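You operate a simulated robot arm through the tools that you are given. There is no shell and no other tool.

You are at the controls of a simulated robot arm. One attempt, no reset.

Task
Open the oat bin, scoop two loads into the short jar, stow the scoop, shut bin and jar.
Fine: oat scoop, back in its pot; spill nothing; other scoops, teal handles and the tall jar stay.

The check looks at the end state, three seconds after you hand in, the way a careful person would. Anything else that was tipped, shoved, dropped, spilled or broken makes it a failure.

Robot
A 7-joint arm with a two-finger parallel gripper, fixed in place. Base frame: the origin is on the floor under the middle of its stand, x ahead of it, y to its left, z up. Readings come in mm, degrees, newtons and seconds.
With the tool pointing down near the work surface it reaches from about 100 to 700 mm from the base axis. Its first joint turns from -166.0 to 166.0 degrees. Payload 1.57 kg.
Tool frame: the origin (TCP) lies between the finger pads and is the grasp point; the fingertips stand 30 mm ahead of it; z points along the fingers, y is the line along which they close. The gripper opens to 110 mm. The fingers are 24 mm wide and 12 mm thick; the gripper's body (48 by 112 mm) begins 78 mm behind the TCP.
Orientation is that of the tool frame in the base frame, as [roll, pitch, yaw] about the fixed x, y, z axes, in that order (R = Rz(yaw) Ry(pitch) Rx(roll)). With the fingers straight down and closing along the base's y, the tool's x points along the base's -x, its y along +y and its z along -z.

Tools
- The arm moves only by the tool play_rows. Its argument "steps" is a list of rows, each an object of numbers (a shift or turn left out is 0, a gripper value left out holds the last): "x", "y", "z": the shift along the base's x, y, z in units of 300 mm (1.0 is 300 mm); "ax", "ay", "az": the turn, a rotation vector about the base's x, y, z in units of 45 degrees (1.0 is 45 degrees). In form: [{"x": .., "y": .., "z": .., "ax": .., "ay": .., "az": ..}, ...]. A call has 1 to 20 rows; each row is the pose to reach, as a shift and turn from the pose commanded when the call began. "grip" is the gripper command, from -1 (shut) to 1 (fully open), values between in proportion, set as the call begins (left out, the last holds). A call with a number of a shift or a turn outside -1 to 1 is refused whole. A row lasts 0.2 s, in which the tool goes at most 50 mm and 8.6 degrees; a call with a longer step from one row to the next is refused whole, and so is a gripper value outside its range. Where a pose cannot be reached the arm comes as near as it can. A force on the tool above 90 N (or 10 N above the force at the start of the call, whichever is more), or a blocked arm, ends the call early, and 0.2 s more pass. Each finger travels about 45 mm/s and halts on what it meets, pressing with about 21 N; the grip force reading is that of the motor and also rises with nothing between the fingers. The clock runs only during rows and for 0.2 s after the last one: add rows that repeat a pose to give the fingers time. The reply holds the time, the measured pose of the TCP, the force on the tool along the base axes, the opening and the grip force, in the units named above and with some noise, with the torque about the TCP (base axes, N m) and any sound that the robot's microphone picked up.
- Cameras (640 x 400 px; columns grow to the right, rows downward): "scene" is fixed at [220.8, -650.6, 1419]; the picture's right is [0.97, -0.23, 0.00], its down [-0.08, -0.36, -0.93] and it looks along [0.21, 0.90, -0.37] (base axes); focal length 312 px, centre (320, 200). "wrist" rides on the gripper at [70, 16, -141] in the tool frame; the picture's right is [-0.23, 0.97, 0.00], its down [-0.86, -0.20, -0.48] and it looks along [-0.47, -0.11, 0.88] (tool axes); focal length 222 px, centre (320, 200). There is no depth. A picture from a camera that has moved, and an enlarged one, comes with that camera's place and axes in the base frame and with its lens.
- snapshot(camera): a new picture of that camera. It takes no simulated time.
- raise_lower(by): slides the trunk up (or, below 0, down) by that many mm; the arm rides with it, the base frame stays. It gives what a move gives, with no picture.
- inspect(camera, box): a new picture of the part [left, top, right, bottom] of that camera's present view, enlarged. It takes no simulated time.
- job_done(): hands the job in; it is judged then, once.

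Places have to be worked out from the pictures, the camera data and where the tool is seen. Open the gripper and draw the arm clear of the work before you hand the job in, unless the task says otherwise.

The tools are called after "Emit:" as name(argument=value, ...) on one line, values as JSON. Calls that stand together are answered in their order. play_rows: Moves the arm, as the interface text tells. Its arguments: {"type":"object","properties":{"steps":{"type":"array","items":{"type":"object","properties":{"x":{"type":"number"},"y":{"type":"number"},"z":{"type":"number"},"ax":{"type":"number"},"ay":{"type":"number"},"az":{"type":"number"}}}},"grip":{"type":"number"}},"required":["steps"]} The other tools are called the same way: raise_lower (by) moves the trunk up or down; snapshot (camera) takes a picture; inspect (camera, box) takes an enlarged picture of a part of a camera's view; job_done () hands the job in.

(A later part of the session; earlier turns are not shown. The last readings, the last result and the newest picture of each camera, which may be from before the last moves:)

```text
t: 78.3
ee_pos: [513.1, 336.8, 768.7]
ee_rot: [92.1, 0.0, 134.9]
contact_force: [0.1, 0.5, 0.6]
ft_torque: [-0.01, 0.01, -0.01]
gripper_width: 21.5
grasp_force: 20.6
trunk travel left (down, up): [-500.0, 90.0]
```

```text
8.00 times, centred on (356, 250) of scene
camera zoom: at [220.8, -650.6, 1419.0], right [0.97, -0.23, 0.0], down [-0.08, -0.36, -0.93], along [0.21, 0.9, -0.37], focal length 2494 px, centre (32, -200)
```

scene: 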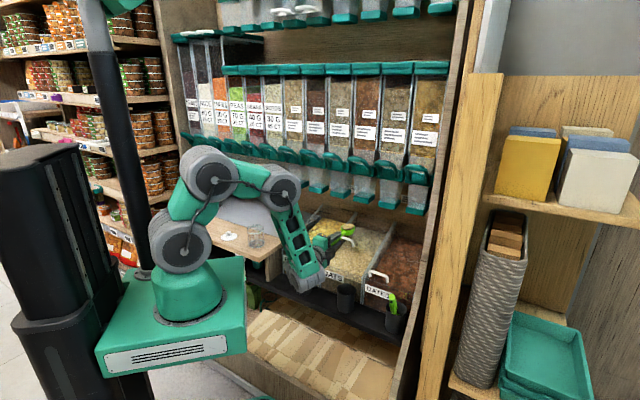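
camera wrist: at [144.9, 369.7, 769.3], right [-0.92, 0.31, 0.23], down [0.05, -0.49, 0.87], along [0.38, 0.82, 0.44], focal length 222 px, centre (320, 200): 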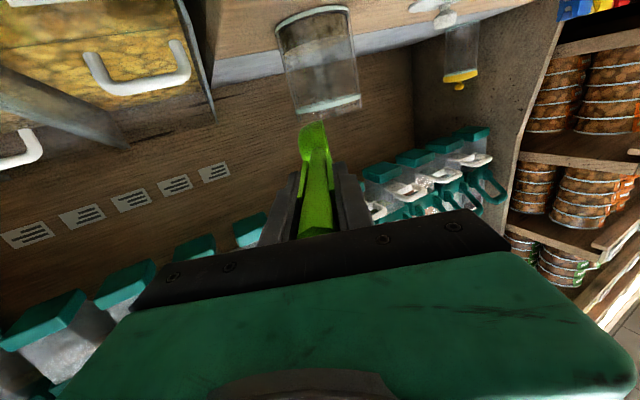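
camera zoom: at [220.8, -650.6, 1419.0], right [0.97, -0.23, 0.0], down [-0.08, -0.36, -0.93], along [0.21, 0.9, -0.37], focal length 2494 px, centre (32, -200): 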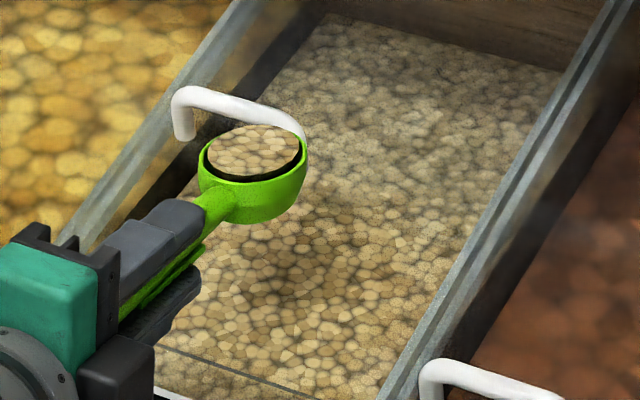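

The second full load is level in the cup. I'll raise it straight up gently.

Emit:
play_rows(steps=[{"z": 0.03}, {"z": 0.08}, {"z": 0.13}, {"z": 0.18}, {"z": 0.23}, {"z": 0.28}, {"z": 0.3167}, {"z": 0.3167}])

Emit:
play_rows(steps=[{"x": -0.025, "y": 0.0135, "az": 0.0146}, {"x": -0.075, "y": 0.0405, "az": 0.0438}, {"x": -0.13, "y": 0.0702, "az": 0.076}, {"x": -0.185, "y": 0.0999, "az": 0.1081}, {"x": -0.24, "y": 0.1295, "az": 0.1403}, {"x": -0.295, "y": 0.1592, "az": 0.1724}, {"x": -0.35, "y": 0.1889, "az": 0.2046}, {"x": -0.405, "y": 0.2186, "az": 0.2367}, {"x": -0.455, "y": 0.2456, "az": 0.266}, {"x": -0.495, "y": 0.2671, "az": 0.2893}, {"x": -0.5132, "y": 0.277, "az": 0.3}, {"x": -0.5132, "y": 0.277, "az": 0.3}])

Emit:
inspect(camera="scene", box=[220, 190, 380, 290])

```text
t: 80.1
ee_pos: [510.8, 335.4, 865.0]
ee_rot: [92.0, 0.0, 134.9]
contact_force: [-0.3, -0.2, 0.4]
ft_torque: [-0.06, 0.05, 0.0]
gripper_width: 21.8
grasp_force: 21.5
trunk travel left (down, up): [-500.0, 90.0]
```

```text
t: 82.7
ee_pos: [357.7, 417.9, 865.3]
ee_rot: [92.1, -0.1, 148.5]
contact_force: [0.0, 0.1, -0.7]
ft_torque: [-0.03, 0.01, 0.02]
gripper_width: 21.7
grasp_force: 20.8
trunk travel left (down, up): [-500.0, 90.0]
```

```text
4.00 times, centred on (300, 240) of scene
camera zoom: at [220.8, -650.6, 1419.0], right [0.97, -0.23, 0.0], down [-0.08, -0.36, -0.93], along [0.21, 0.9, -0.37], focal length 1247 px, centre (400, 40)
```

zoom: 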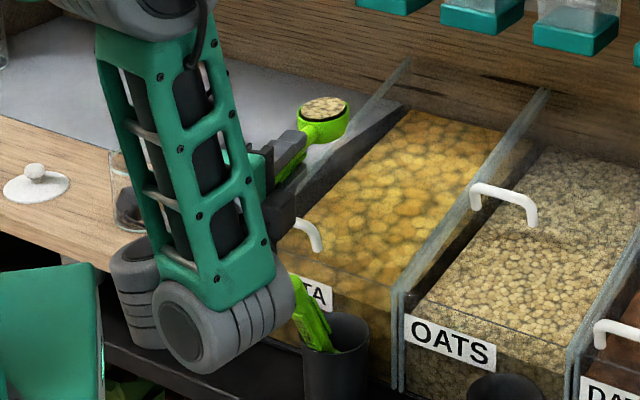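

The load is still level and intact. I'll finish the swing to the point above the jar.

Emit:
play_rows(steps=[{"x": -0.025, "y": 0.0135, "az": 0.0146}, {"x": -0.075, "y": 0.0405, "az": 0.0438}, {"x": -0.13, "y": 0.0702, "az": 0.076}, {"x": -0.185, "y": 0.0999, "az": 0.1081}, {"x": -0.24, "y": 0.1295, "az": 0.1403}, {"x": -0.295, "y": 0.1592, "az": 0.1724}, {"x": -0.35, "y": 0.1889, "az": 0.2046}, {"x": -0.405, "y": 0.2186, "az": 0.2367}, {"x": -0.455, "y": 0.2456, "az": 0.266}, {"x": -0.495, "y": 0.2671, "az": 0.2893}, {"x": -0.5132, "y": 0.277, "az": 0.3}, {"x": -0.5132, "y": 0.277, "az": 0.3}])

Emit:
inspect(camera="scene", box=[235, 195, 299, 250])

Emit:
inspect(camera="wrist", box=[160, 90, 360, 215])

```text
t: 85.3
ee_pos: [205.0, 500.5, 863.3]
ee_rot: [92.2, -0.1, 162.1]
contact_force: [0.7, 0.8, -0.3]
ft_torque: [-0.04, 0.0, -0.02]
gripper_width: 21.3
grasp_force: 20.7
trunk travel left (down, up): [-500.0, 90.0]
```

```text
7.27 times, centred on (267, 222) of scene
camera zoom: at [220.8, -650.6, 1419.0], right [0.97, -0.23, 0.0], down [-0.08, -0.36, -0.93], along [0.21, 0.9, -0.37], focal length 2267 px, centre (706, 36)
```

zoom: 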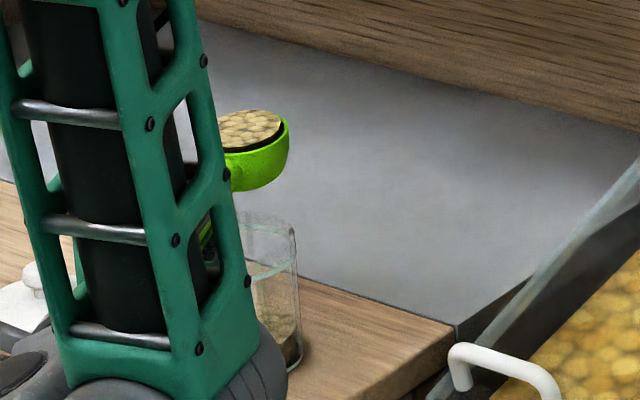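

```text
3.20 times, centred on (260, 152) of wrist
camera zoom: at [95.2, 388.1, 885.9], right [0.23, -0.04, 0.97], down [0.66, -0.73, -0.18], along [0.71, 0.69, -0.14], focal length 711 px, centre (512, 352)
```

zoom: 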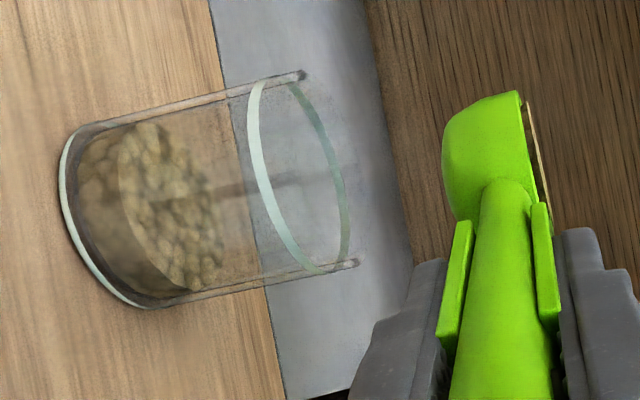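

It's aligned just as for the first pour. I'll lower it to rim height and roll left the first 45°.

Emit:
play_rows(steps=[{"z": -0.03}, {"z": -0.065}, {"z": -0.09}, {"z": -0.1033}, {"z": -0.1033, "ax": -0.0343, "ay": -0.1057, "az": 0.0039}, {"z": -0.1033, "ax": -0.0687, "ay": -0.2113, "az": 0.0078}, {"z": -0.1033, "ax": -0.103, "ay": -0.317, "az": 0.0117}, {"z": -0.1033, "ax": -0.1373, "ay": -0.4227, "az": 0.0156}, {"z": -0.1033, "ax": -0.1717, "ay": -0.5283, "az": 0.0194}, {"z": -0.1033, "ax": -0.206, "ay": -0.634, "az": 0.0233}, {"z": -0.1033, "ax": -0.2403, "ay": -0.7397, "az": 0.0272}, {"z": -0.1033, "ax": -0.2747, "ay": -0.8453, "az": 0.0311}, {"z": -0.1033, "ax": -0.309, "ay": -0.951, "az": 0.035}])

Emit:
inspect(camera="scene", box=[235, 195, 299, 250])

```text
t: 88.1
ee_pos: [205.4, 500.2, 834.4]
ee_rot: [92.9, 45.1, 164.1]
contact_force: [1.0, 0.0, -0.6]
ft_torque: [-0.01, 0.0, 0.01]
gripper_width: 21.4
grasp_force: 21.4
trunk travel left (down, up): [-500.0, 90.0]
```

```text
7.27 times, centred on (267, 222) of scene
camera zoom: at [220.8, -650.6, 1419.0], right [0.97, -0.23, 0.0], down [-0.08, -0.36, -0.93], along [0.21, 0.9, -0.37], focal length 2267 px, centre (706, 36)
```

zoom: 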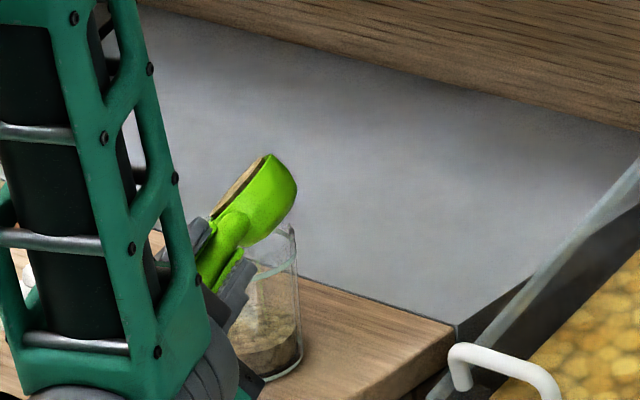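

The spoon is over the jar at 45° with the load still held. I'll roll the remaining 45° to pour.

Emit:
play_rows(steps=[{"ax": -0.0343, "ay": -0.1057, "az": 0.0039}, {"ax": -0.0687, "ay": -0.2113, "az": 0.0078}, {"ax": -0.103, "ay": -0.317, "az": 0.0117}, {"ax": -0.1373, "ay": -0.4227, "az": 0.0156}, {"ax": -0.1717, "ay": -0.5283, "az": 0.0194}, {"ax": -0.206, "ay": -0.634, "az": 0.0233}, {"ax": -0.2403, "ay": -0.7397, "az": 0.0272}, {"ax": -0.2747, "ay": -0.8453, "az": 0.0311}, {"ax": -0.309, "ay": -0.951, "az": 0.035}, {"ax": -0.309, "ay": -0.951, "az": 0.035}, {"ax": -0.309, "ay": -0.951, "az": 0.035}])

Emit:
inspect(camera="wrist", box=[230, 0, 410, 150])

Emit:
inspect(camera="scene", box=[235, 195, 299, 255])

```text
t: 90.5
ee_pos: [204.5, 498.6, 834.2]
ee_rot: [-178.9, 87.9, -107.0]
contact_force: [-0.3, 0.2, -0.3]
ft_torque: [-0.08, 0.02, 0.01]
gripper_width: 21.5
grasp_force: 20.9
trunk travel left (down, up): [-500.0, 90.0]
```

```text
2.67 times, centred on (320, 75) of wrist
camera zoom: at [144.1, 368.8, 770.2], right [-0.92, 0.31, 0.23], down [0.05, -0.49, 0.87], along [0.38, 0.82, 0.44], focal length 592 px, centre (320, 533)
```

zoom: 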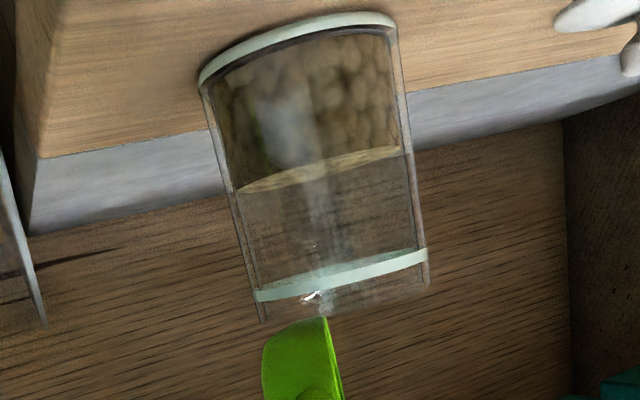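

```text
6.67 times, centred on (267, 225) of scene
camera zoom: at [220.8, -650.6, 1419.0], right [0.97, -0.23, 0.0], down [-0.08, -0.36, -0.93], along [0.21, 0.9, -0.37], focal length 2078 px, centre (673, 33)
```

zoom: 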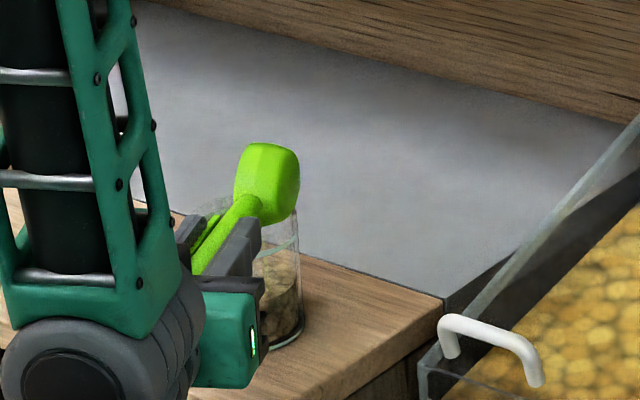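

Both loads are now in the jar (about 60% full) with nothing spilled. I'll lift clear and roll the spoon upright again.

Emit:
play_rows(steps=[{"z": 0.05}, {"z": 0.1033}, {"z": 0.1033, "ax": 0.0515, "ay": 0.1585, "az": -0.0058}, {"z": 0.1033, "ax": 0.103, "ay": 0.317, "az": -0.0117}, {"z": 0.1033, "ax": 0.1545, "ay": 0.4755, "az": -0.0175}, {"z": 0.1033, "ax": 0.206, "ay": 0.634, "az": -0.0233}, {"z": 0.1033, "ax": 0.2575, "ay": 0.7925, "az": -0.0292}, {"z": 0.1033, "ax": 0.309, "ay": 0.951, "az": -0.035}])

Emit:
play_rows(steps=[{"ax": 0.0515, "ay": 0.1585, "az": -0.0058}, {"ax": 0.103, "ay": 0.317, "az": -0.0117}, {"ax": 0.1545, "ay": 0.4755, "az": -0.0175}, {"ax": 0.206, "ay": 0.634, "az": -0.0233}, {"ax": 0.2575, "ay": 0.7925, "az": -0.0292}, {"ax": 0.309, "ay": 0.951, "az": -0.035}, {"ax": 0.309, "ay": 0.951, "az": -0.035}])

Emit:
inspect(camera="scene", box=[225, 190, 305, 255])

```text
t: 92.3
ee_pos: [204.0, 500.8, 865.1]
ee_rot: [92.8, 44.9, 164.0]
contact_force: [0.7, -0.9, 0.0]
ft_torque: [-0.02, 0.01, 0.0]
gripper_width: 21.8
grasp_force: 20.2
trunk travel left (down, up): [-500.0, 90.0]
```

```text
t: 93.9
ee_pos: [204.7, 501.0, 865.0]
ee_rot: [92.0, -0.2, 162.0]
contact_force: [-0.1, 0.1, -1.6]
ft_torque: [-0.04, 0.02, 0.01]
gripper_width: 21.4
grasp_force: 21.3
trunk travel left (down, up): [-500.0, 90.0]
```

```text
6.15 times, centred on (265, 222) of scene
camera zoom: at [220.8, -650.6, 1419.0], right [0.97, -0.23, 0.0], down [-0.08, -0.36, -0.93], along [0.21, 0.9, -0.37], focal length 1918 px, centre (658, 62)
```

zoom: 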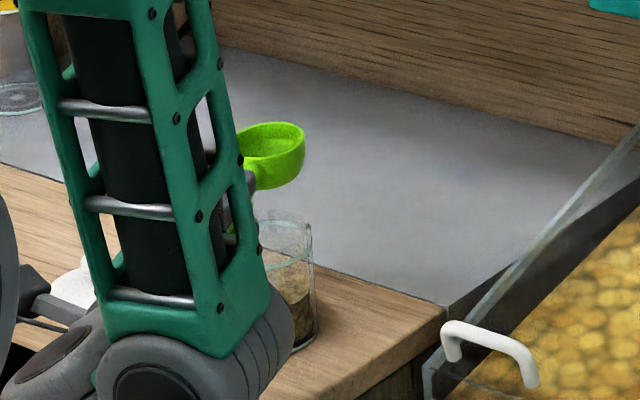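

The spoon is empty and upright. I'll swing it back toward the oat bin and its pot.

Emit:
play_rows(steps=[{"x": 0.085, "y": -0.0467, "az": -0.05}, {"x": 0.17, "y": -0.0933, "az": -0.1}, {"x": 0.255, "y": -0.14, "az": -0.15}, {"x": 0.34, "y": -0.1867, "az": -0.2}, {"x": 0.425, "y": -0.2333, "az": -0.25}, {"x": 0.51, "y": -0.28, "az": -0.3}])

Emit:
play_rows(steps=[{"x": 0.0853, "y": -0.0464, "az": -0.05}, {"x": 0.1706, "y": -0.0929, "az": -0.1}, {"x": 0.2558, "y": -0.1393, "az": -0.15}, {"x": 0.3411, "y": -0.1858, "az": -0.2}, {"x": 0.4264, "y": -0.2322, "az": -0.25}, {"x": 0.5117, "y": -0.2787, "az": -0.3}, {"x": 0.5117, "y": -0.2787, "az": -0.3}])

```text
t: 95.3
ee_pos: [357.6, 415.3, 865.0]
ee_rot: [92.1, -0.1, 148.4]
contact_force: [-0.1, -0.3, 0.0]
ft_torque: [-0.02, 0.0, 0.04]
gripper_width: 21.9
grasp_force: 20.9
trunk travel left (down, up): [-500.0, 90.0]
```

```text
t: 96.9
ee_pos: [510.3, 334.5, 867.0]
ee_rot: [92.1, 0.0, 134.9]
contact_force: [-0.3, -0.5, -1.0]
ft_torque: [-0.01, -0.01, -0.02]
gripper_width: 21.5
grasp_force: 21.0
trunk travel left (down, up): [-500.0, 90.0]
```

I'll tilt the spoon back to its 25.8° resting lean and bring it above its own pot.

Emit:
play_rows(steps=[{"x": 0.0035, "y": -0.0247, "z": 0.0, "ax": -0.1222, "ay": 0.1222}, {"x": 0.007, "y": -0.0493, "z": 0.0, "ax": -0.2444, "ay": 0.2444}, {"x": 0.0105, "y": -0.074, "z": 0.0, "ax": -0.3665, "ay": 0.3665}, {"x": 0.014, "y": -0.0987, "z": 0.0, "ax": -0.4887, "ay": 0.4887}, {"x": 0.0175, "y": -0.1233, "z": -0.005, "ax": -0.6109, "ay": 0.6109}, {"x": 0.021, "y": -0.148, "z": -0.012, "ax": -0.7331, "ay": 0.7331}, {"x": 0.0245, "y": -0.1727, "z": -0.022, "ax": -0.8552, "ay": 0.8552}, {"x": 0.028, "y": -0.1973, "z": -0.0317, "ax": -0.9774, "ay": 0.9774}, {"x": 0.028, "y": -0.1973, "z": -0.0317, "ax": -0.9774, "ay": 0.9774}])

Emit:
inspect(camera="scene", box=[292, 210, 404, 310])

Emit:
inspect(camera="wrist", box=[230, 80, 390, 240])

```text
t: 98.9
ee_pos: [520.1, 274.6, 855.7]
ee_rot: [154.5, 0.1, 134.8]
contact_force: [-0.3, 0.3, -0.7]
ft_torque: [0.01, 0.03, 0.01]
gripper_width: 21.6
grasp_force: 21.2
trunk travel left (down, up): [-500.0, 90.0]
```

```text
4.00 times, centred on (348, 260) of scene
camera zoom: at [220.8, -650.6, 1419.0], right [0.97, -0.23, 0.0], down [-0.08, -0.36, -0.93], along [0.21, 0.9, -0.37], focal length 1247 px, centre (208, -40)
```

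zoom: 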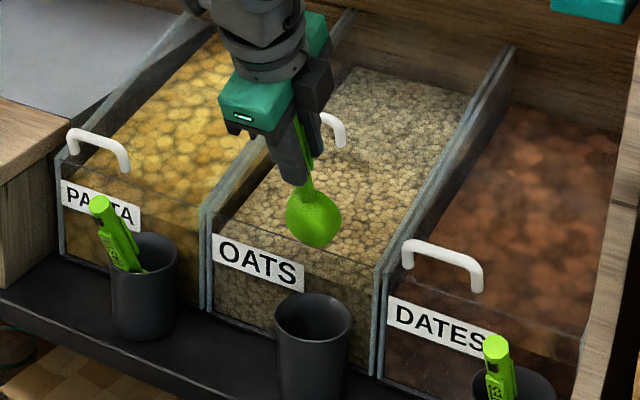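

```text
2.50 times, centred on (310, 160) of wrist
camera zoom: at [438.0, 291.7, 990.0], right [0.78, 0.46, 0.42], down [0.33, -0.88, 0.35], along [0.53, -0.13, -0.84], focal length 555 px, centre (345, 300)
```

zoom: 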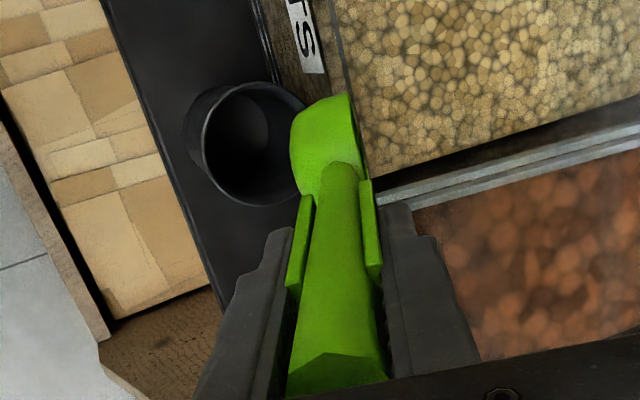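

The pose matches the one right after pick-up. I'll lower straight down into the pot, first 110 mm.

Emit:
play_rows(steps=[{"z": -0.08}, {"z": -0.16}, {"z": -0.24}, {"z": -0.31}, {"z": -0.367}, {"z": -0.367}])

Emit:
inspect(camera="scene", box=[308, 235, 404, 310])

Emit:
inspect(camera="wrist", box=[230, 80, 390, 240])

```text
t: 100.3
ee_pos: [517.0, 274.4, 743.6]
ee_rot: [154.4, 0.0, 134.9]
contact_force: [-0.6, -8.0, 1.7]
ft_torque: [-0.77, -0.03, -0.21]
gripper_width: 21.5
grasp_force: 21.2
trunk travel left (down, up): [-500.0, 90.0]
```

```text
5.33 times, centred on (356, 272) of scene
camera zoom: at [220.8, -650.6, 1419.0], right [0.97, -0.23, 0.0], down [-0.08, -0.36, -0.93], along [0.21, 0.9, -0.37], focal length 1662 px, centre (128, -187)
```

zoom: 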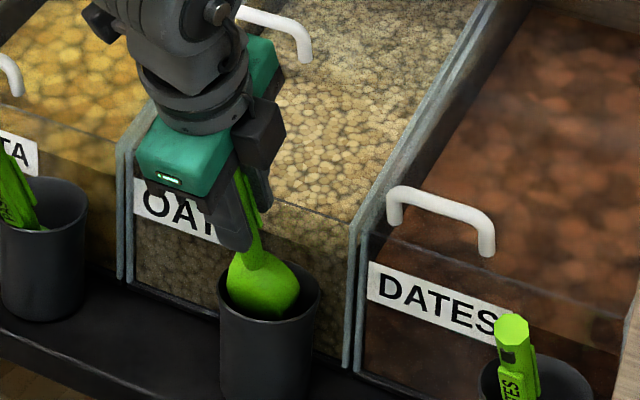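

```text
2.50 times, centred on (310, 160) of wrist
camera zoom: at [434.9, 291.5, 880.0], right [0.78, 0.46, 0.42], down [0.33, -0.88, 0.35], along [0.53, -0.13, -0.84], focal length 555 px, centre (345, 300)
```

zoom: 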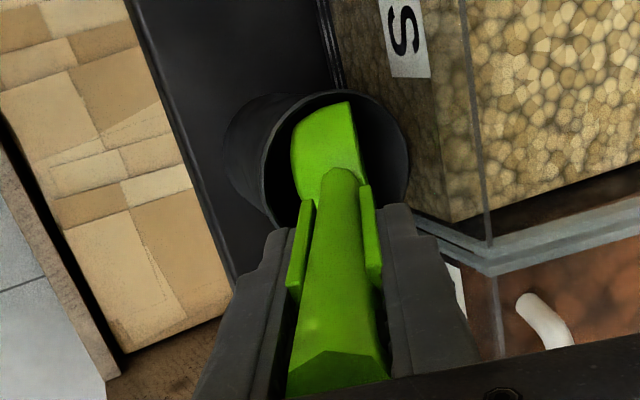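

There's about 8 N of side contact, so the bowl is touching the pot's inner wall toward −e/+n. I'll shift about 3.5 mm along the contact force direction to relieve it.

Emit:
play_rows(steps=[{"x": 0.001, "y": -0.006}, {"x": 0.002, "y": -0.0117}, {"x": 0.002, "y": -0.0117}])

Emit:
inspect(camera="wrist", box=[230, 80, 390, 240])

Emit:
inspect(camera="scene", box=[336, 270, 376, 310])

```text
t: 101.1
ee_pos: [518.9, 272.5, 745.4]
ee_rot: [154.3, 0.1, 135.1]
contact_force: [0.3, 0.2, -0.3]
ft_torque: [-0.06, 0.04, -0.03]
gripper_width: 21.6
grasp_force: 21.4
trunk travel left (down, up): [-500.0, 90.0]
```

```text
2.50 times, centred on (310, 160) of wrist
camera zoom: at [436.9, 288.2, 880.7], right [0.78, 0.46, 0.42], down [0.33, -0.88, 0.34], along [0.53, -0.13, -0.84], focal length 555 px, centre (345, 300)
```

zoom: 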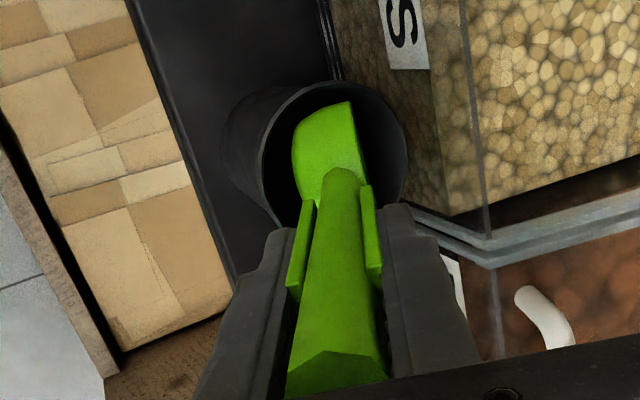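

```text
10.00 times, centred on (356, 290) of scene
camera zoom: at [220.8, -650.6, 1419.0], right [0.97, -0.23, 0.0], down [-0.08, -0.36, -0.93], along [0.21, 0.9, -0.37], focal length 3117 px, centre (-40, -700)
```

zoom: 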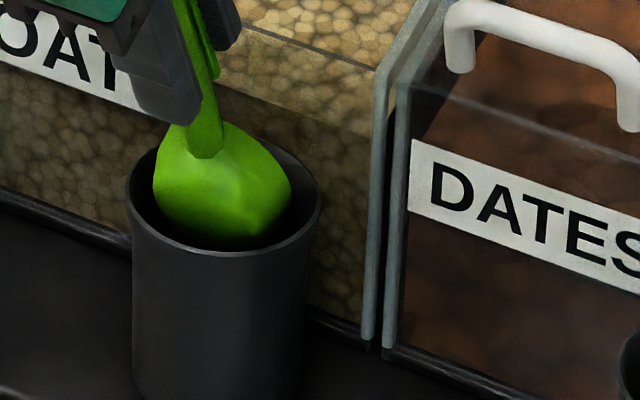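

The contact is gone and the bowl now sits inside the pot with clearance. I'll lower the rest in two steps.

Emit:
play_rows(steps=[{"z": -0.04}, {"z": -0.08}, {"z": -0.1}, {"z": -0.1}])

Emit:
inspect(camera="wrist", box=[230, 80, 390, 240])

```text
t: 102.1
ee_pos: [519.7, 271.2, 715.3]
ee_rot: [154.3, 0.0, 135.0]
contact_force: [-0.4, 1.0, -0.9]
ft_torque: [0.01, 0.0, -0.01]
gripper_width: 21.4
grasp_force: 21.1
trunk travel left (down, up): [-500.0, 90.0]
```

```text
2.50 times, centred on (310, 160) of wrist
camera zoom: at [437.8, 287.6, 850.5], right [0.78, 0.46, 0.42], down [0.33, -0.88, 0.34], along [0.53, -0.13, -0.84], focal length 555 px, centre (345, 300)
```

zoom: 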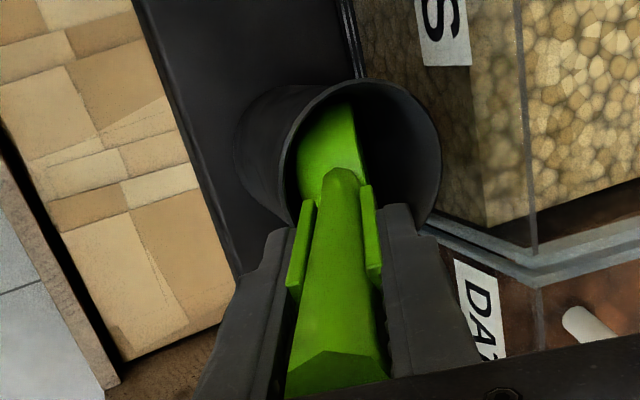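

No contact so far. I'll lower the last 28 mm.

Emit:
play_rows(steps=[{"z": -0.03}, {"z": -0.06}, {"z": -0.08}, {"z": -0.0933}, {"z": -0.0933}])

Emit:
inspect(camera="wrist", box=[230, 80, 390, 240])

Emit:
inspect(camera="scene", box=[308, 250, 388, 300])

```text
t: 103.3
ee_pos: [520.9, 272.3, 689.7]
ee_rot: [154.1, 0.1, 134.9]
contact_force: [-3.1, -4.8, 12.5]
ft_torque: [0.09, -0.17, 0.02]
gripper_width: 21.3
grasp_force: 21.3
trunk travel left (down, up): [-500.0, 90.0]
```

```text
2.50 times, centred on (310, 160) of wrist
camera zoom: at [438.1, 287.9, 825.0], right [0.78, 0.46, 0.43], down [0.33, -0.88, 0.34], along [0.53, -0.13, -0.84], focal length 555 px, centre (345, 300)
```

zoom: 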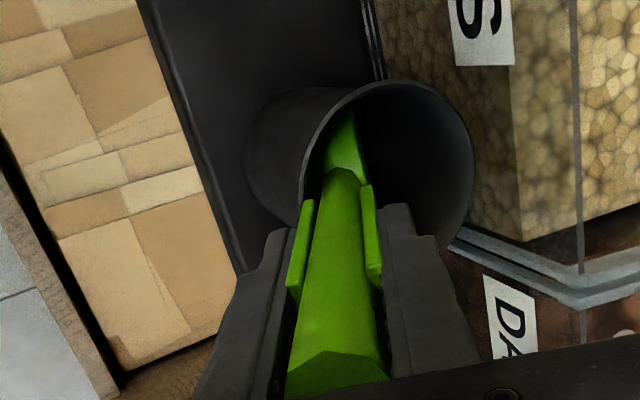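

```text
8.00 times, centred on (348, 275) of scene
camera zoom: at [220.8, -650.6, 1419.0], right [0.97, -0.23, 0.0], down [-0.08, -0.36, -0.93], along [0.21, 0.9, -0.37], focal length 2494 px, centre (96, -400)
```

zoom: 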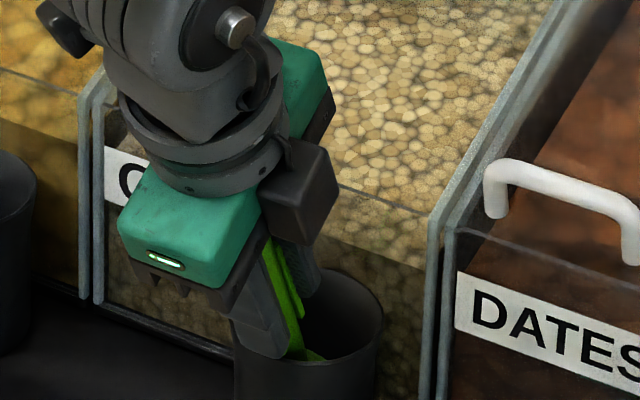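

The scoop has bottomed out gently in the pot (12 N up). I'll open the gripper to release it.

Emit:
play_rows(steps=[{"z": 0.003}, {"z": 0.003}, {"z": 0.003}, {"z": 0.003}, {"z": 0.003}], grip=0)

Emit:
inspect(camera="wrist", box=[220, 80, 400, 250])

Emit:
inspect(camera="scene", box=[308, 250, 388, 300])

```text
t: 104.5
ee_pos: [520.2, 272.5, 688.5]
ee_rot: [154.2, 0.1, 134.8]
contact_force: [0.4, 0.3, -0.1]
ft_torque: [-0.01, 0.04, 0.02]
gripper_width: 55.1
grasp_force: 0.1
trunk travel left (down, up): [-500.0, 90.0]
```

```text
2.35 times, centred on (310, 165) of wrist
camera zoom: at [438.0, 288.5, 824.1], right [0.78, 0.46, 0.42], down [0.33, -0.88, 0.35], along [0.53, -0.13, -0.84], focal length 523 px, centre (344, 282)
```

zoom: 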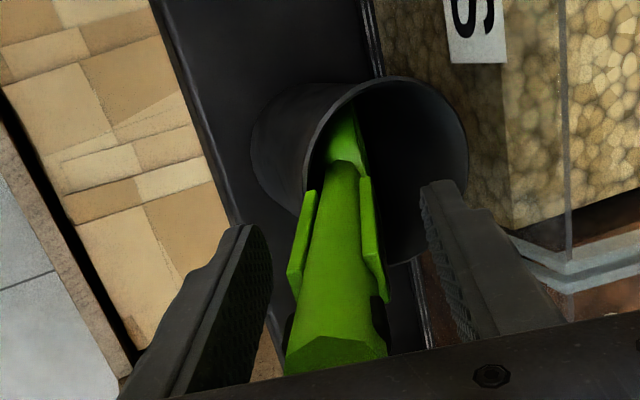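

```text
8.00 times, centred on (348, 275) of scene
camera zoom: at [220.8, -650.6, 1419.0], right [0.97, -0.23, 0.0], down [-0.08, -0.36, -0.93], along [0.21, 0.9, -0.37], focal length 2494 px, centre (96, -400)
```

zoom: 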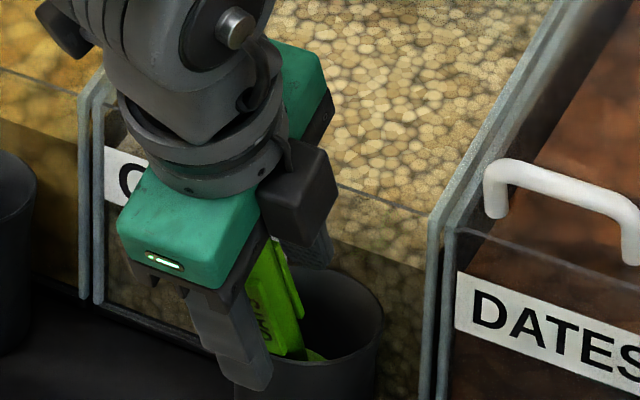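

The scoop rests in its pot as it did originally. I'll retract along the handle axis.

Emit:
play_rows(steps=[{"x": -0.0218, "y": -0.0218, "z": 0.0635}, {"x": -0.0435, "y": -0.0435, "z": 0.127}, {"x": -0.0653, "y": -0.0653, "z": 0.1905}, {"x": -0.0871, "y": -0.0871, "z": 0.254}, {"x": -0.1088, "y": -0.1088, "z": 0.3175}, {"x": -0.1306, "y": -0.1306, "z": 0.381}, {"x": -0.1306, "y": -0.1306, "z": 0.381}])

Emit:
inspect(camera="scene", box=[280, 200, 420, 310])

Emit:
snapshot(camera="wrist")

```text
t: 106.1
ee_pos: [479.9, 232.8, 803.4]
ee_rot: [154.3, 0.0, 134.9]
contact_force: [-0.2, -0.5, -0.1]
ft_torque: [0.0, -0.02, 0.01]
gripper_width: 54.8
grasp_force: 0.1
trunk travel left (down, up): [-500.0, 90.0]
```

```text
3.64 times, centred on (350, 255) of scene
camera zoom: at [220.8, -650.6, 1419.0], right [0.97, -0.23, 0.0], down [-0.08, -0.36, -0.93], along [0.21, 0.9, -0.37], focal length 1134 px, centre (211, 0)
```

zoom: 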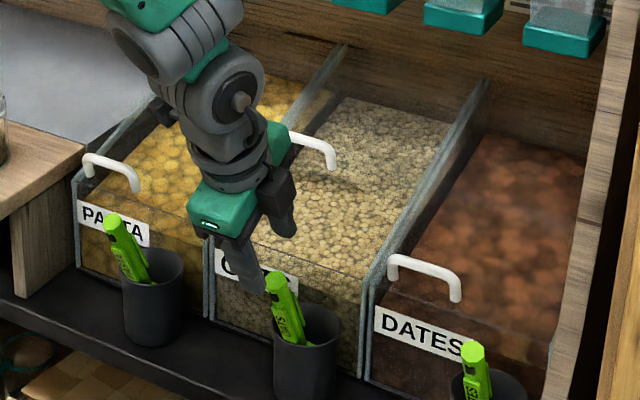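

```text
taken
camera wrist: at [397.9, 249.1, 938.3], right [0.78, 0.46, 0.42], down [0.33, -0.88, 0.34], along [0.53, -0.13, -0.84], focal length 222 px, centre (320, 200)
```

wrist: 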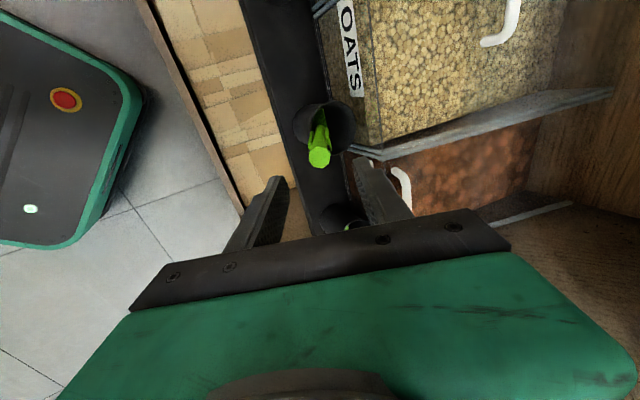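

The scoop is stowed. Next I'll shut the bin lid: roll the wrist back 90° so the fingers can straddle the lid handle posts again, and open the gripper fully.

Emit:
play_rows(steps=[{"ax": -0.0513, "ay": -0.0513, "az": 0.15}, {"ax": -0.1027, "ay": -0.1027, "az": 0.3}, {"ax": -0.154, "ay": -0.154, "az": 0.45}, {"ax": -0.2053, "ay": -0.2053, "az": 0.6}, {"ax": -0.2567, "ay": -0.2567, "az": 0.75}, {"ax": -0.308, "ay": -0.308, "az": 0.9}], grip=1)

Emit:
play_rows(steps=[{"ax": -0.0513, "ay": -0.0513, "az": 0.15}, {"ax": -0.1027, "ay": -0.1027, "az": 0.3}, {"ax": -0.154, "ay": -0.154, "az": 0.45}, {"ax": -0.2053, "ay": -0.2053, "az": 0.6}, {"ax": -0.2567, "ay": -0.2567, "az": 0.75}, {"ax": -0.308, "ay": -0.308, "az": 0.9}, {"ax": -0.308, "ay": -0.308, "az": 0.9}])

```text
t: 107.5
ee_pos: [480.9, 231.0, 803.2]
ee_rot: [161.2, 18.0, 177.0]
contact_force: [0.1, -1.0, -0.5]
ft_torque: [0.0, 0.01, 0.01]
gripper_width: 110.1
grasp_force: 0.0
trunk travel left (down, up): [-500.0, 90.0]
```

```text
t: 109.1
ee_pos: [480.4, 232.4, 803.4]
ee_rot: [-179.9, 25.9, -135.0]
contact_force: [0.5, 0.6, 0.0]
ft_torque: [0.01, 0.01, 0.03]
gripper_width: 109.9
grasp_force: 0.0
trunk travel left (down, up): [-500.0, 90.0]
```

Now I'll move to a pre-grasp 60 mm in front of the lid handle at 60° tilt.

Emit:
play_rows(steps=[{"x": 0.0417, "y": 0.1177, "z": 0.03, "ax": 0.0893, "ay": -0.0893}, {"x": 0.0833, "y": 0.2353, "z": 0.05, "ax": 0.1786, "ay": -0.1786}, {"x": 0.125, "y": 0.353, "z": 0.05, "ax": 0.2679, "ay": -0.2679}, {"x": 0.1667, "y": 0.4707, "z": 0.04, "ax": 0.3572, "ay": -0.3572}, {"x": 0.2083, "y": 0.5883, "z": 0.01, "ax": 0.4465, "ay": -0.4465}, {"x": 0.25, "y": 0.706, "z": -0.043, "ax": 0.5358, "ay": -0.5358}, {"x": 0.25, "y": 0.706, "z": -0.043, "ax": 0.5358, "ay": -0.5358}])

Emit:
snapshot(camera="wrist")

Emit:
inspect(camera="scene", box=[280, 190, 408, 280])

```text
t: 110.7
ee_pos: [558.2, 444.2, 790.2]
ee_rot: [180.0, 60.0, -135.1]
contact_force: [0.0, 0.2, -0.3]
ft_torque: [0.0, -0.03, 0.04]
gripper_width: 110.0
grasp_force: 0.0
trunk travel left (down, up): [-500.0, 90.0]
```

```text
taken
camera wrist: at [435.4, 344.5, 801.1], right [-0.61, 0.77, 0.2], down [0.15, -0.13, 0.98], along [0.78, 0.62, -0.03], focal length 222 px, centre (320, 200)
```

wrist: 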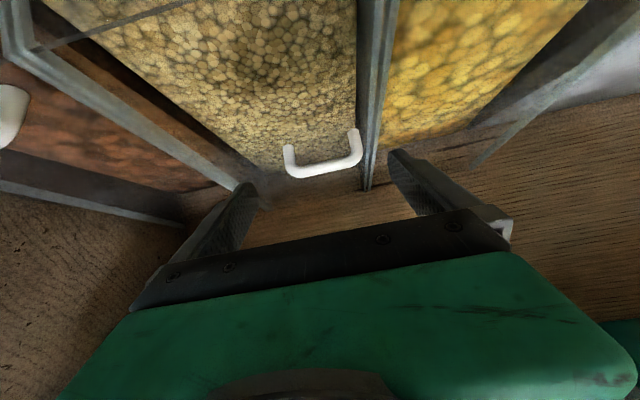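

```text
4.44 times, centred on (344, 235) of scene
camera zoom: at [220.8, -650.6, 1419.0], right [0.97, -0.23, 0.0], down [-0.08, -0.36, -0.93], along [0.21, 0.9, -0.37], focal length 1385 px, centre (213, 44)
```

zoom: 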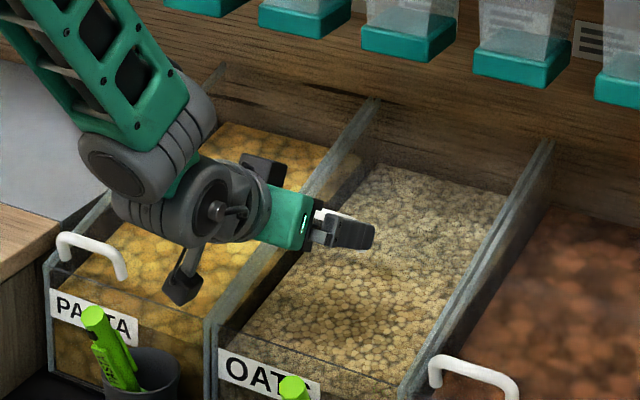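

The handle is centred between the open fingers. I'll zoom in to fix its distance precisely.

Emit:
inspect(camera="wrist", box=[270, 110, 398, 190])

Emit:
inspect(camera="scene", box=[326, 222, 366, 252])

```text
5.00 times, centred on (334, 150) of wrist
camera zoom: at [435.4, 344.5, 801.1], right [-0.61, 0.77, 0.2], down [0.15, -0.13, 0.98], along [0.78, 0.62, -0.03], focal length 1111 px, centre (250, 450)
```

zoom: 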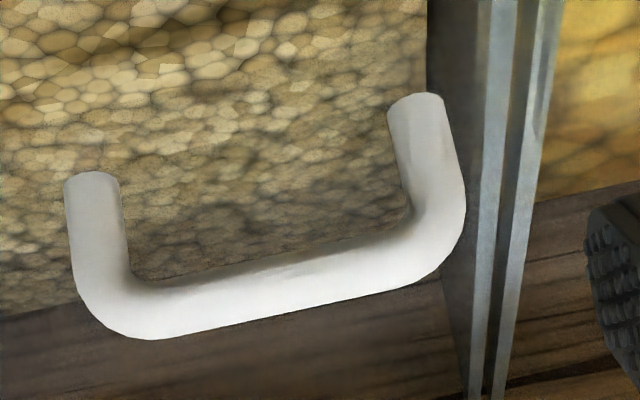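

```text
13.33 times, centred on (346, 237) of scene
camera zoom: at [220.8, -650.6, 1419.0], right [0.97, -0.23, 0.0], down [-0.08, -0.36, -0.93], along [0.21, 0.9, -0.37], focal length 4156 px, centre (-27, -293)
```

zoom: 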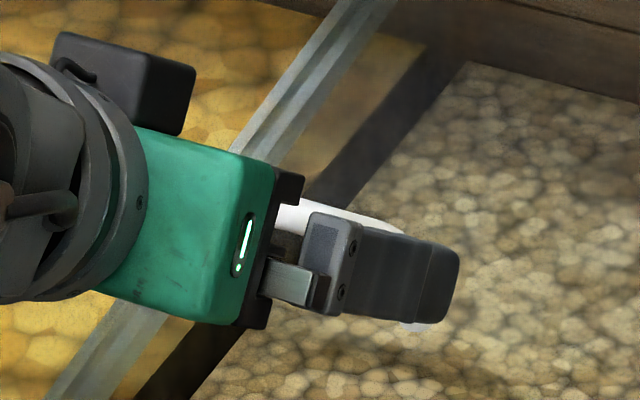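

The bar measures about n≈771, z≈755, centred at e≈76. I'll advance so the fingers straddle the posts.

Emit:
play_rows(steps=[{"x": 0.029, "y": 0.0314, "z": -0.0233}, {"x": 0.058, "y": 0.0627, "z": -0.0467}, {"x": 0.087, "y": 0.0941, "z": -0.07}, {"x": 0.116, "y": 0.1254, "z": -0.0933}, {"x": 0.116, "y": 0.1254, "z": -0.0933}])

Emit:
inspect(camera="wrist", box=[220, 100, 460, 250])

Emit:
inspect(camera="scene", box=[326, 212, 376, 252])

```text
t: 111.9
ee_pos: [589.3, 481.0, 761.5]
ee_rot: [-179.9, 60.1, -135.2]
contact_force: [-0.4, 0.4, -0.4]
ft_torque: [0.02, 0.01, 0.02]
gripper_width: 110.2
grasp_force: 0.1
trunk travel left (down, up): [-500.0, 90.0]
```

```text
2.67 times, centred on (340, 175) of wrist
camera zoom: at [468.0, 382.1, 773.1], right [-0.61, 0.77, 0.2], down [0.15, -0.13, 0.98], along [0.78, 0.62, -0.04], focal length 592 px, centre (267, 267)
```

zoom: 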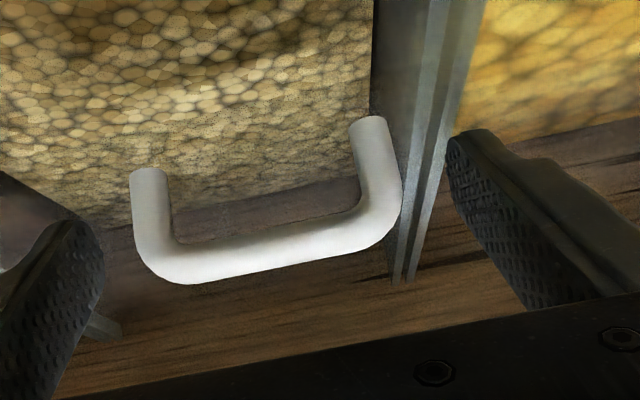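

```text
10.00 times, centred on (351, 232) of scene
camera zoom: at [220.8, -650.6, 1419.0], right [0.97, -0.23, 0.0], down [-0.08, -0.36, -0.93], along [0.21, 0.9, -0.37], focal length 3117 px, centre (10, -120)
```

zoom: 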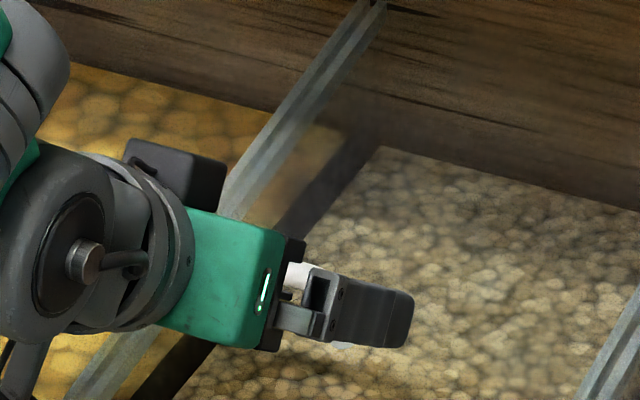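

The wrist view puts the bar about 8 mm higher relative to the fingers than I'd assumed (z≈763). I'll shift up to centre the bar on the pads.

Emit:
play_rows(steps=[{"x": 0.0095, "y": 0.002, "z": 0.0117}, {"x": 0.0142, "y": 0.0047, "z": 0.0233}, {"x": 0.0142, "y": 0.0047, "z": 0.0233}])

Emit:
inspect(camera="wrist", box=[220, 100, 460, 250])

```text
t: 112.7
ee_pos: [594.0, 483.2, 768.7]
ee_rot: [-179.9, 60.0, -135.0]
contact_force: [-0.3, 0.1, 0.0]
ft_torque: [-0.03, -0.01, 0.01]
gripper_width: 109.9
grasp_force: 0.2
trunk travel left (down, up): [-500.0, 90.0]
```

```text
2.67 times, centred on (340, 175) of wrist
camera zoom: at [471.2, 383.5, 779.8], right [-0.61, 0.77, 0.2], down [0.15, -0.13, 0.98], along [0.78, 0.62, -0.04], focal length 592 px, centre (267, 267)
```

zoom: 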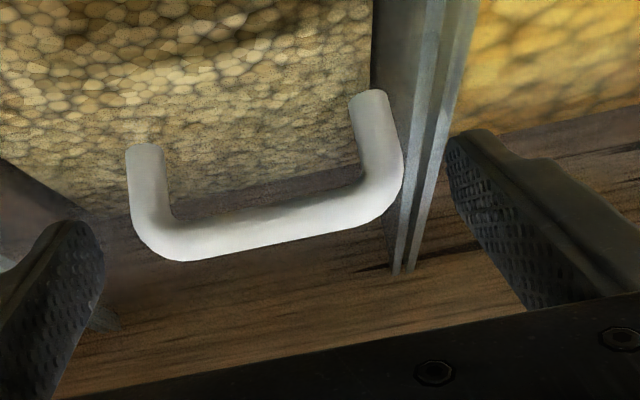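

The bar is now centred on the pads, much like the first successful grasp. I'll trim 2 mm sideways and close on the posts.

Emit:
play_rows(steps=[{"x": 0.0047, "y": -0.0047}, {"x": 0.0047, "y": -0.0047}])

Emit:
play_rows(steps=[{}, {}, {}, {}], grip=-1)

Emit:
inspect(camera="wrist", box=[220, 100, 460, 250])

```text
t: 113.3
ee_pos: [596.9, 480.8, 767.3]
ee_rot: [-180.0, 60.0, -135.0]
contact_force: [-0.7, 0.9, 0.3]
ft_torque: [0.0, -0.02, 0.04]
gripper_width: 110.1
grasp_force: 0.1
trunk travel left (down, up): [-500.0, 90.0]
```

```text
t: 114.3
ee_pos: [592.9, 484.7, 768.8]
ee_rot: [179.9, 59.9, -135.0]
contact_force: [-13.8, 13.7, 0.1]
ft_torque: [0.42, 0.28, 1.1]
gripper_width: 80.4
grasp_force: 33.9
trunk travel left (down, up): [-500.0, 90.0]
```

```text
2.67 times, centred on (340, 175) of wrist
camera zoom: at [471.7, 384.1, 779.4], right [-0.61, 0.77, 0.2], down [0.15, -0.13, 0.98], along [0.78, 0.63, -0.04], focal length 592 px, centre (267, 267)
```

zoom: 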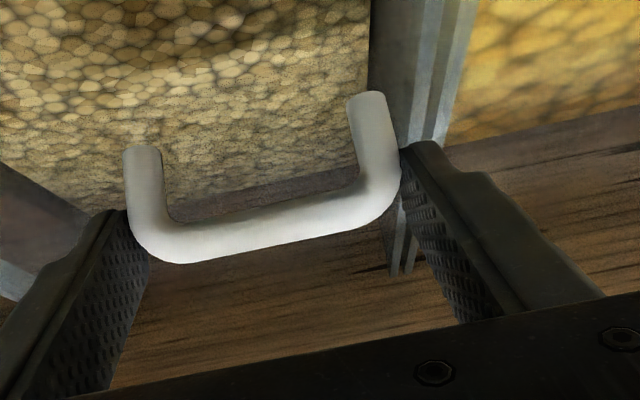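

The posts are gripped at 80.4 mm. I'll slide the lid back down its slope toward closed, half-way first.

Emit:
play_rows(steps=[{"x": -0.0047, "y": 0.0047}, {"x": -0.0294, "y": -0.02, "z": -0.0097, "ax": -0.0283, "ay": 0.0283}, {"x": -0.054, "y": -0.0446, "z": -0.0194, "ax": -0.0566, "ay": 0.0566}, {"x": -0.0787, "y": -0.0693, "z": -0.0291, "ax": -0.0849, "ay": 0.0849}, {"x": -0.1033, "y": -0.0939, "z": -0.0388, "ax": -0.1131, "ay": 0.1131}, {"x": -0.128, "y": -0.1186, "z": -0.0485, "ax": -0.1414, "ay": 0.1414}, {"x": -0.128, "y": -0.1186, "z": -0.0485, "ax": -0.1414, "ay": 0.1414}])

Emit:
inspect(camera="wrist", box=[220, 100, 460, 250])

Emit:
inspect(camera="scene", box=[300, 205, 396, 275])

```text
t: 115.9
ee_pos: [557.0, 448.1, 753.7]
ee_rot: [-180.0, 51.0, -135.0]
contact_force: [-11.0, 11.1, 3.7]
ft_torque: [1.0, -0.1, 0.23]
gripper_width: 80.2
grasp_force: 45.2
trunk travel left (down, up): [-500.0, 90.0]
```

```text
2.67 times, centred on (340, 175) of wrist
camera zoom: at [436.6, 349.7, 790.4], right [-0.59, 0.79, 0.18], down [0.26, -0.02, 0.97], along [0.77, 0.61, -0.19], focal length 592 px, centre (267, 267)
```

zoom: 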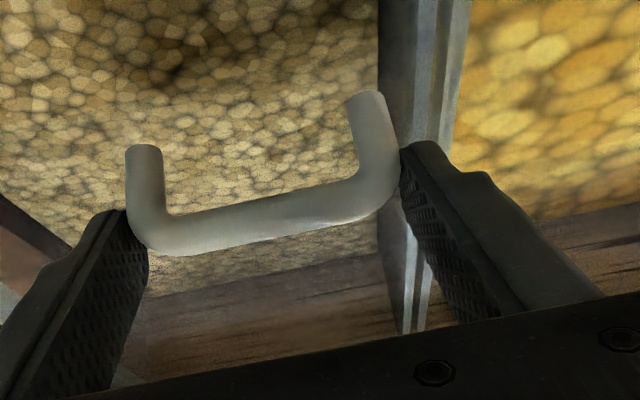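

```text
5.71 times, centred on (348, 240) of scene
camera zoom: at [220.8, -650.6, 1419.0], right [0.97, -0.23, 0.0], down [-0.08, -0.36, -0.93], along [0.21, 0.9, -0.37], focal length 1781 px, centre (160, -29)
```

zoom: 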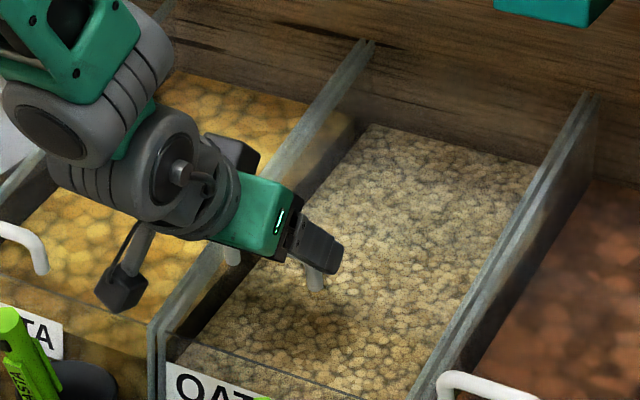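

The lid is sliding closed smoothly. I'll continue to the fully closed position.

Emit:
play_rows(steps=[{"x": -0.0282, "y": -0.0211, "z": -0.0097, "ax": -0.0283, "ay": 0.0283}, {"x": -0.0528, "y": -0.0458, "z": -0.0194, "ax": -0.0566, "ay": 0.0566}, {"x": -0.0775, "y": -0.0705, "z": -0.0291, "ax": -0.0849, "ay": 0.0849}, {"x": -0.1021, "y": -0.0951, "z": -0.0388, "ax": -0.1131, "ay": 0.1131}, {"x": -0.1268, "y": -0.1198, "z": -0.0485, "ax": -0.1414, "ay": 0.1414}, {"x": -0.1393, "y": -0.1323, "z": -0.061, "ax": -0.157, "ay": 0.157}, {"x": -0.152, "y": -0.145, "z": -0.074, "ax": -0.1728, "ay": 0.1728}, {"x": -0.152, "y": -0.145, "z": -0.074, "ax": -0.1728, "ay": 0.1728}])

Emit:
inspect(camera="wrist", box=[220, 80, 460, 250])

Emit:
inspect(camera="scene", box=[308, 238, 372, 278])

```text
t: 117.7
ee_pos: [514.9, 406.3, 738.8]
ee_rot: [-179.9, 40.9, -134.9]
contact_force: [11.5, 15.4, 28.6]
ft_torque: [0.44, 0.52, -0.34]
gripper_width: 80.0
grasp_force: 44.8
trunk travel left (down, up): [-500.0, 90.0]
```

```text
2.35 times, centred on (340, 165) of wrist
camera zoom: at [401.5, 314.7, 800.5], right [-0.57, 0.81, 0.15], down [0.38, 0.1, 0.92], along [0.73, 0.58, -0.36], focal length 523 px, centre (273, 282)
```

zoom: 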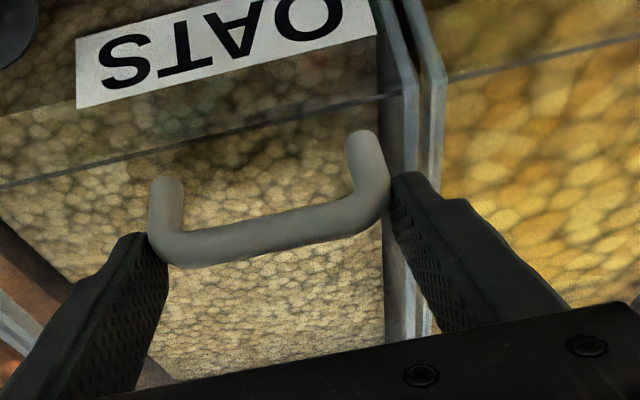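

```text
10.00 times, centred on (340, 258) of scene
camera zoom: at [220.8, -650.6, 1419.0], right [0.97, -0.23, 0.0], down [-0.08, -0.36, -0.93], along [0.21, 0.9, -0.37], focal length 3117 px, centre (120, -380)
```

zoom: 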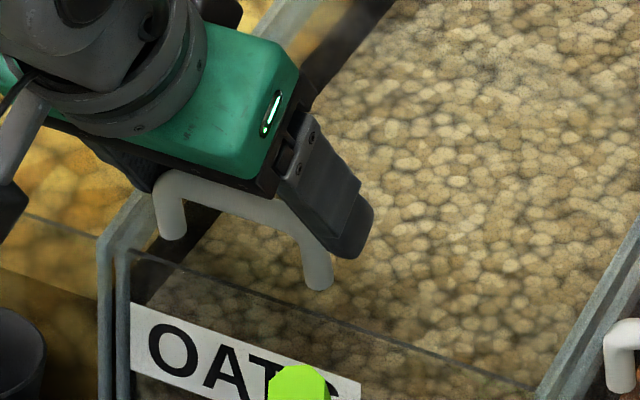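

The handle posts are back exactly at their original closed position, with the stop felt at 28 N. I'll open the gripper to release the handle.

Emit:
play_rows(steps=[{"z": 0.01}, {"z": 0.01}, {"z": 0.01}, {"z": 0.01}], grip=1)

Emit:
play_rows(steps=[{"x": -0.027, "y": -0.027, "z": 0.0455}, {"x": -0.053, "y": -0.053, "z": 0.091}, {"x": -0.08, "y": -0.08, "z": 0.1365}, {"x": -0.107, "y": -0.107, "z": 0.182}, {"x": -0.16, "y": -0.16, "z": 0.27}, {"x": -0.16, "y": -0.16, "z": 0.27}])

Emit:
inspect(camera="scene", box=[300, 220, 412, 310])

Emit:
snapshot(camera="wrist")

```text
t: 118.7
ee_pos: [511.1, 400.7, 734.6]
ee_rot: [-179.9, 39.8, -135.1]
contact_force: [0.6, 0.5, -0.7]
ft_torque: [-0.01, -0.01, -0.01]
gripper_width: 109.9
grasp_force: 0.1
trunk travel left (down, up): [-500.0, 90.0]
```

```text
t: 120.1
ee_pos: [465.5, 356.2, 815.6]
ee_rot: [-179.9, 39.9, -135.1]
contact_force: [-0.3, -0.5, 0.1]
ft_torque: [-0.02, 0.0, 0.01]
gripper_width: 110.0
grasp_force: 0.0
trunk travel left (down, up): [-500.0, 90.0]
```

```text
4.44 times, centred on (356, 265) of scene
camera zoom: at [220.8, -650.6, 1419.0], right [0.97, -0.23, 0.0], down [-0.08, -0.36, -0.93], along [0.21, 0.9, -0.37], focal length 1385 px, centre (160, -89)
```

zoom: 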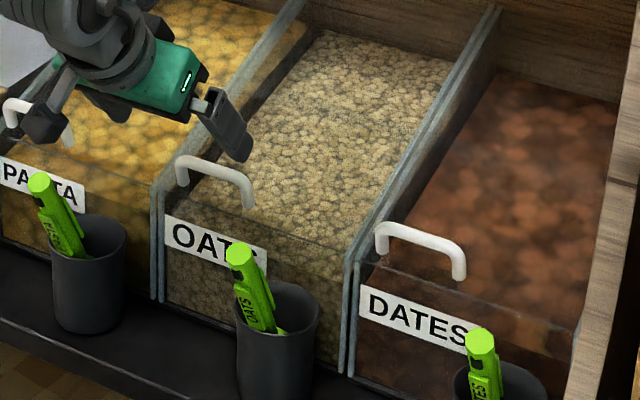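

```text
taken
camera wrist: at [353.1, 265.1, 880.0], right [-0.56, 0.81, 0.14], down [0.39, 0.1, 0.92], along [0.73, 0.57, -0.37], focal length 222 px, centre (320, 200)
```

wrist: 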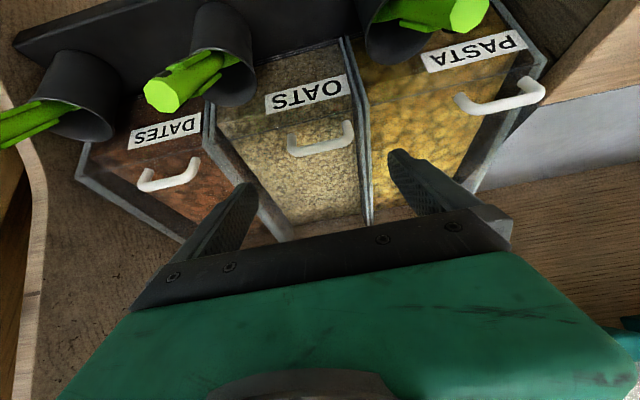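

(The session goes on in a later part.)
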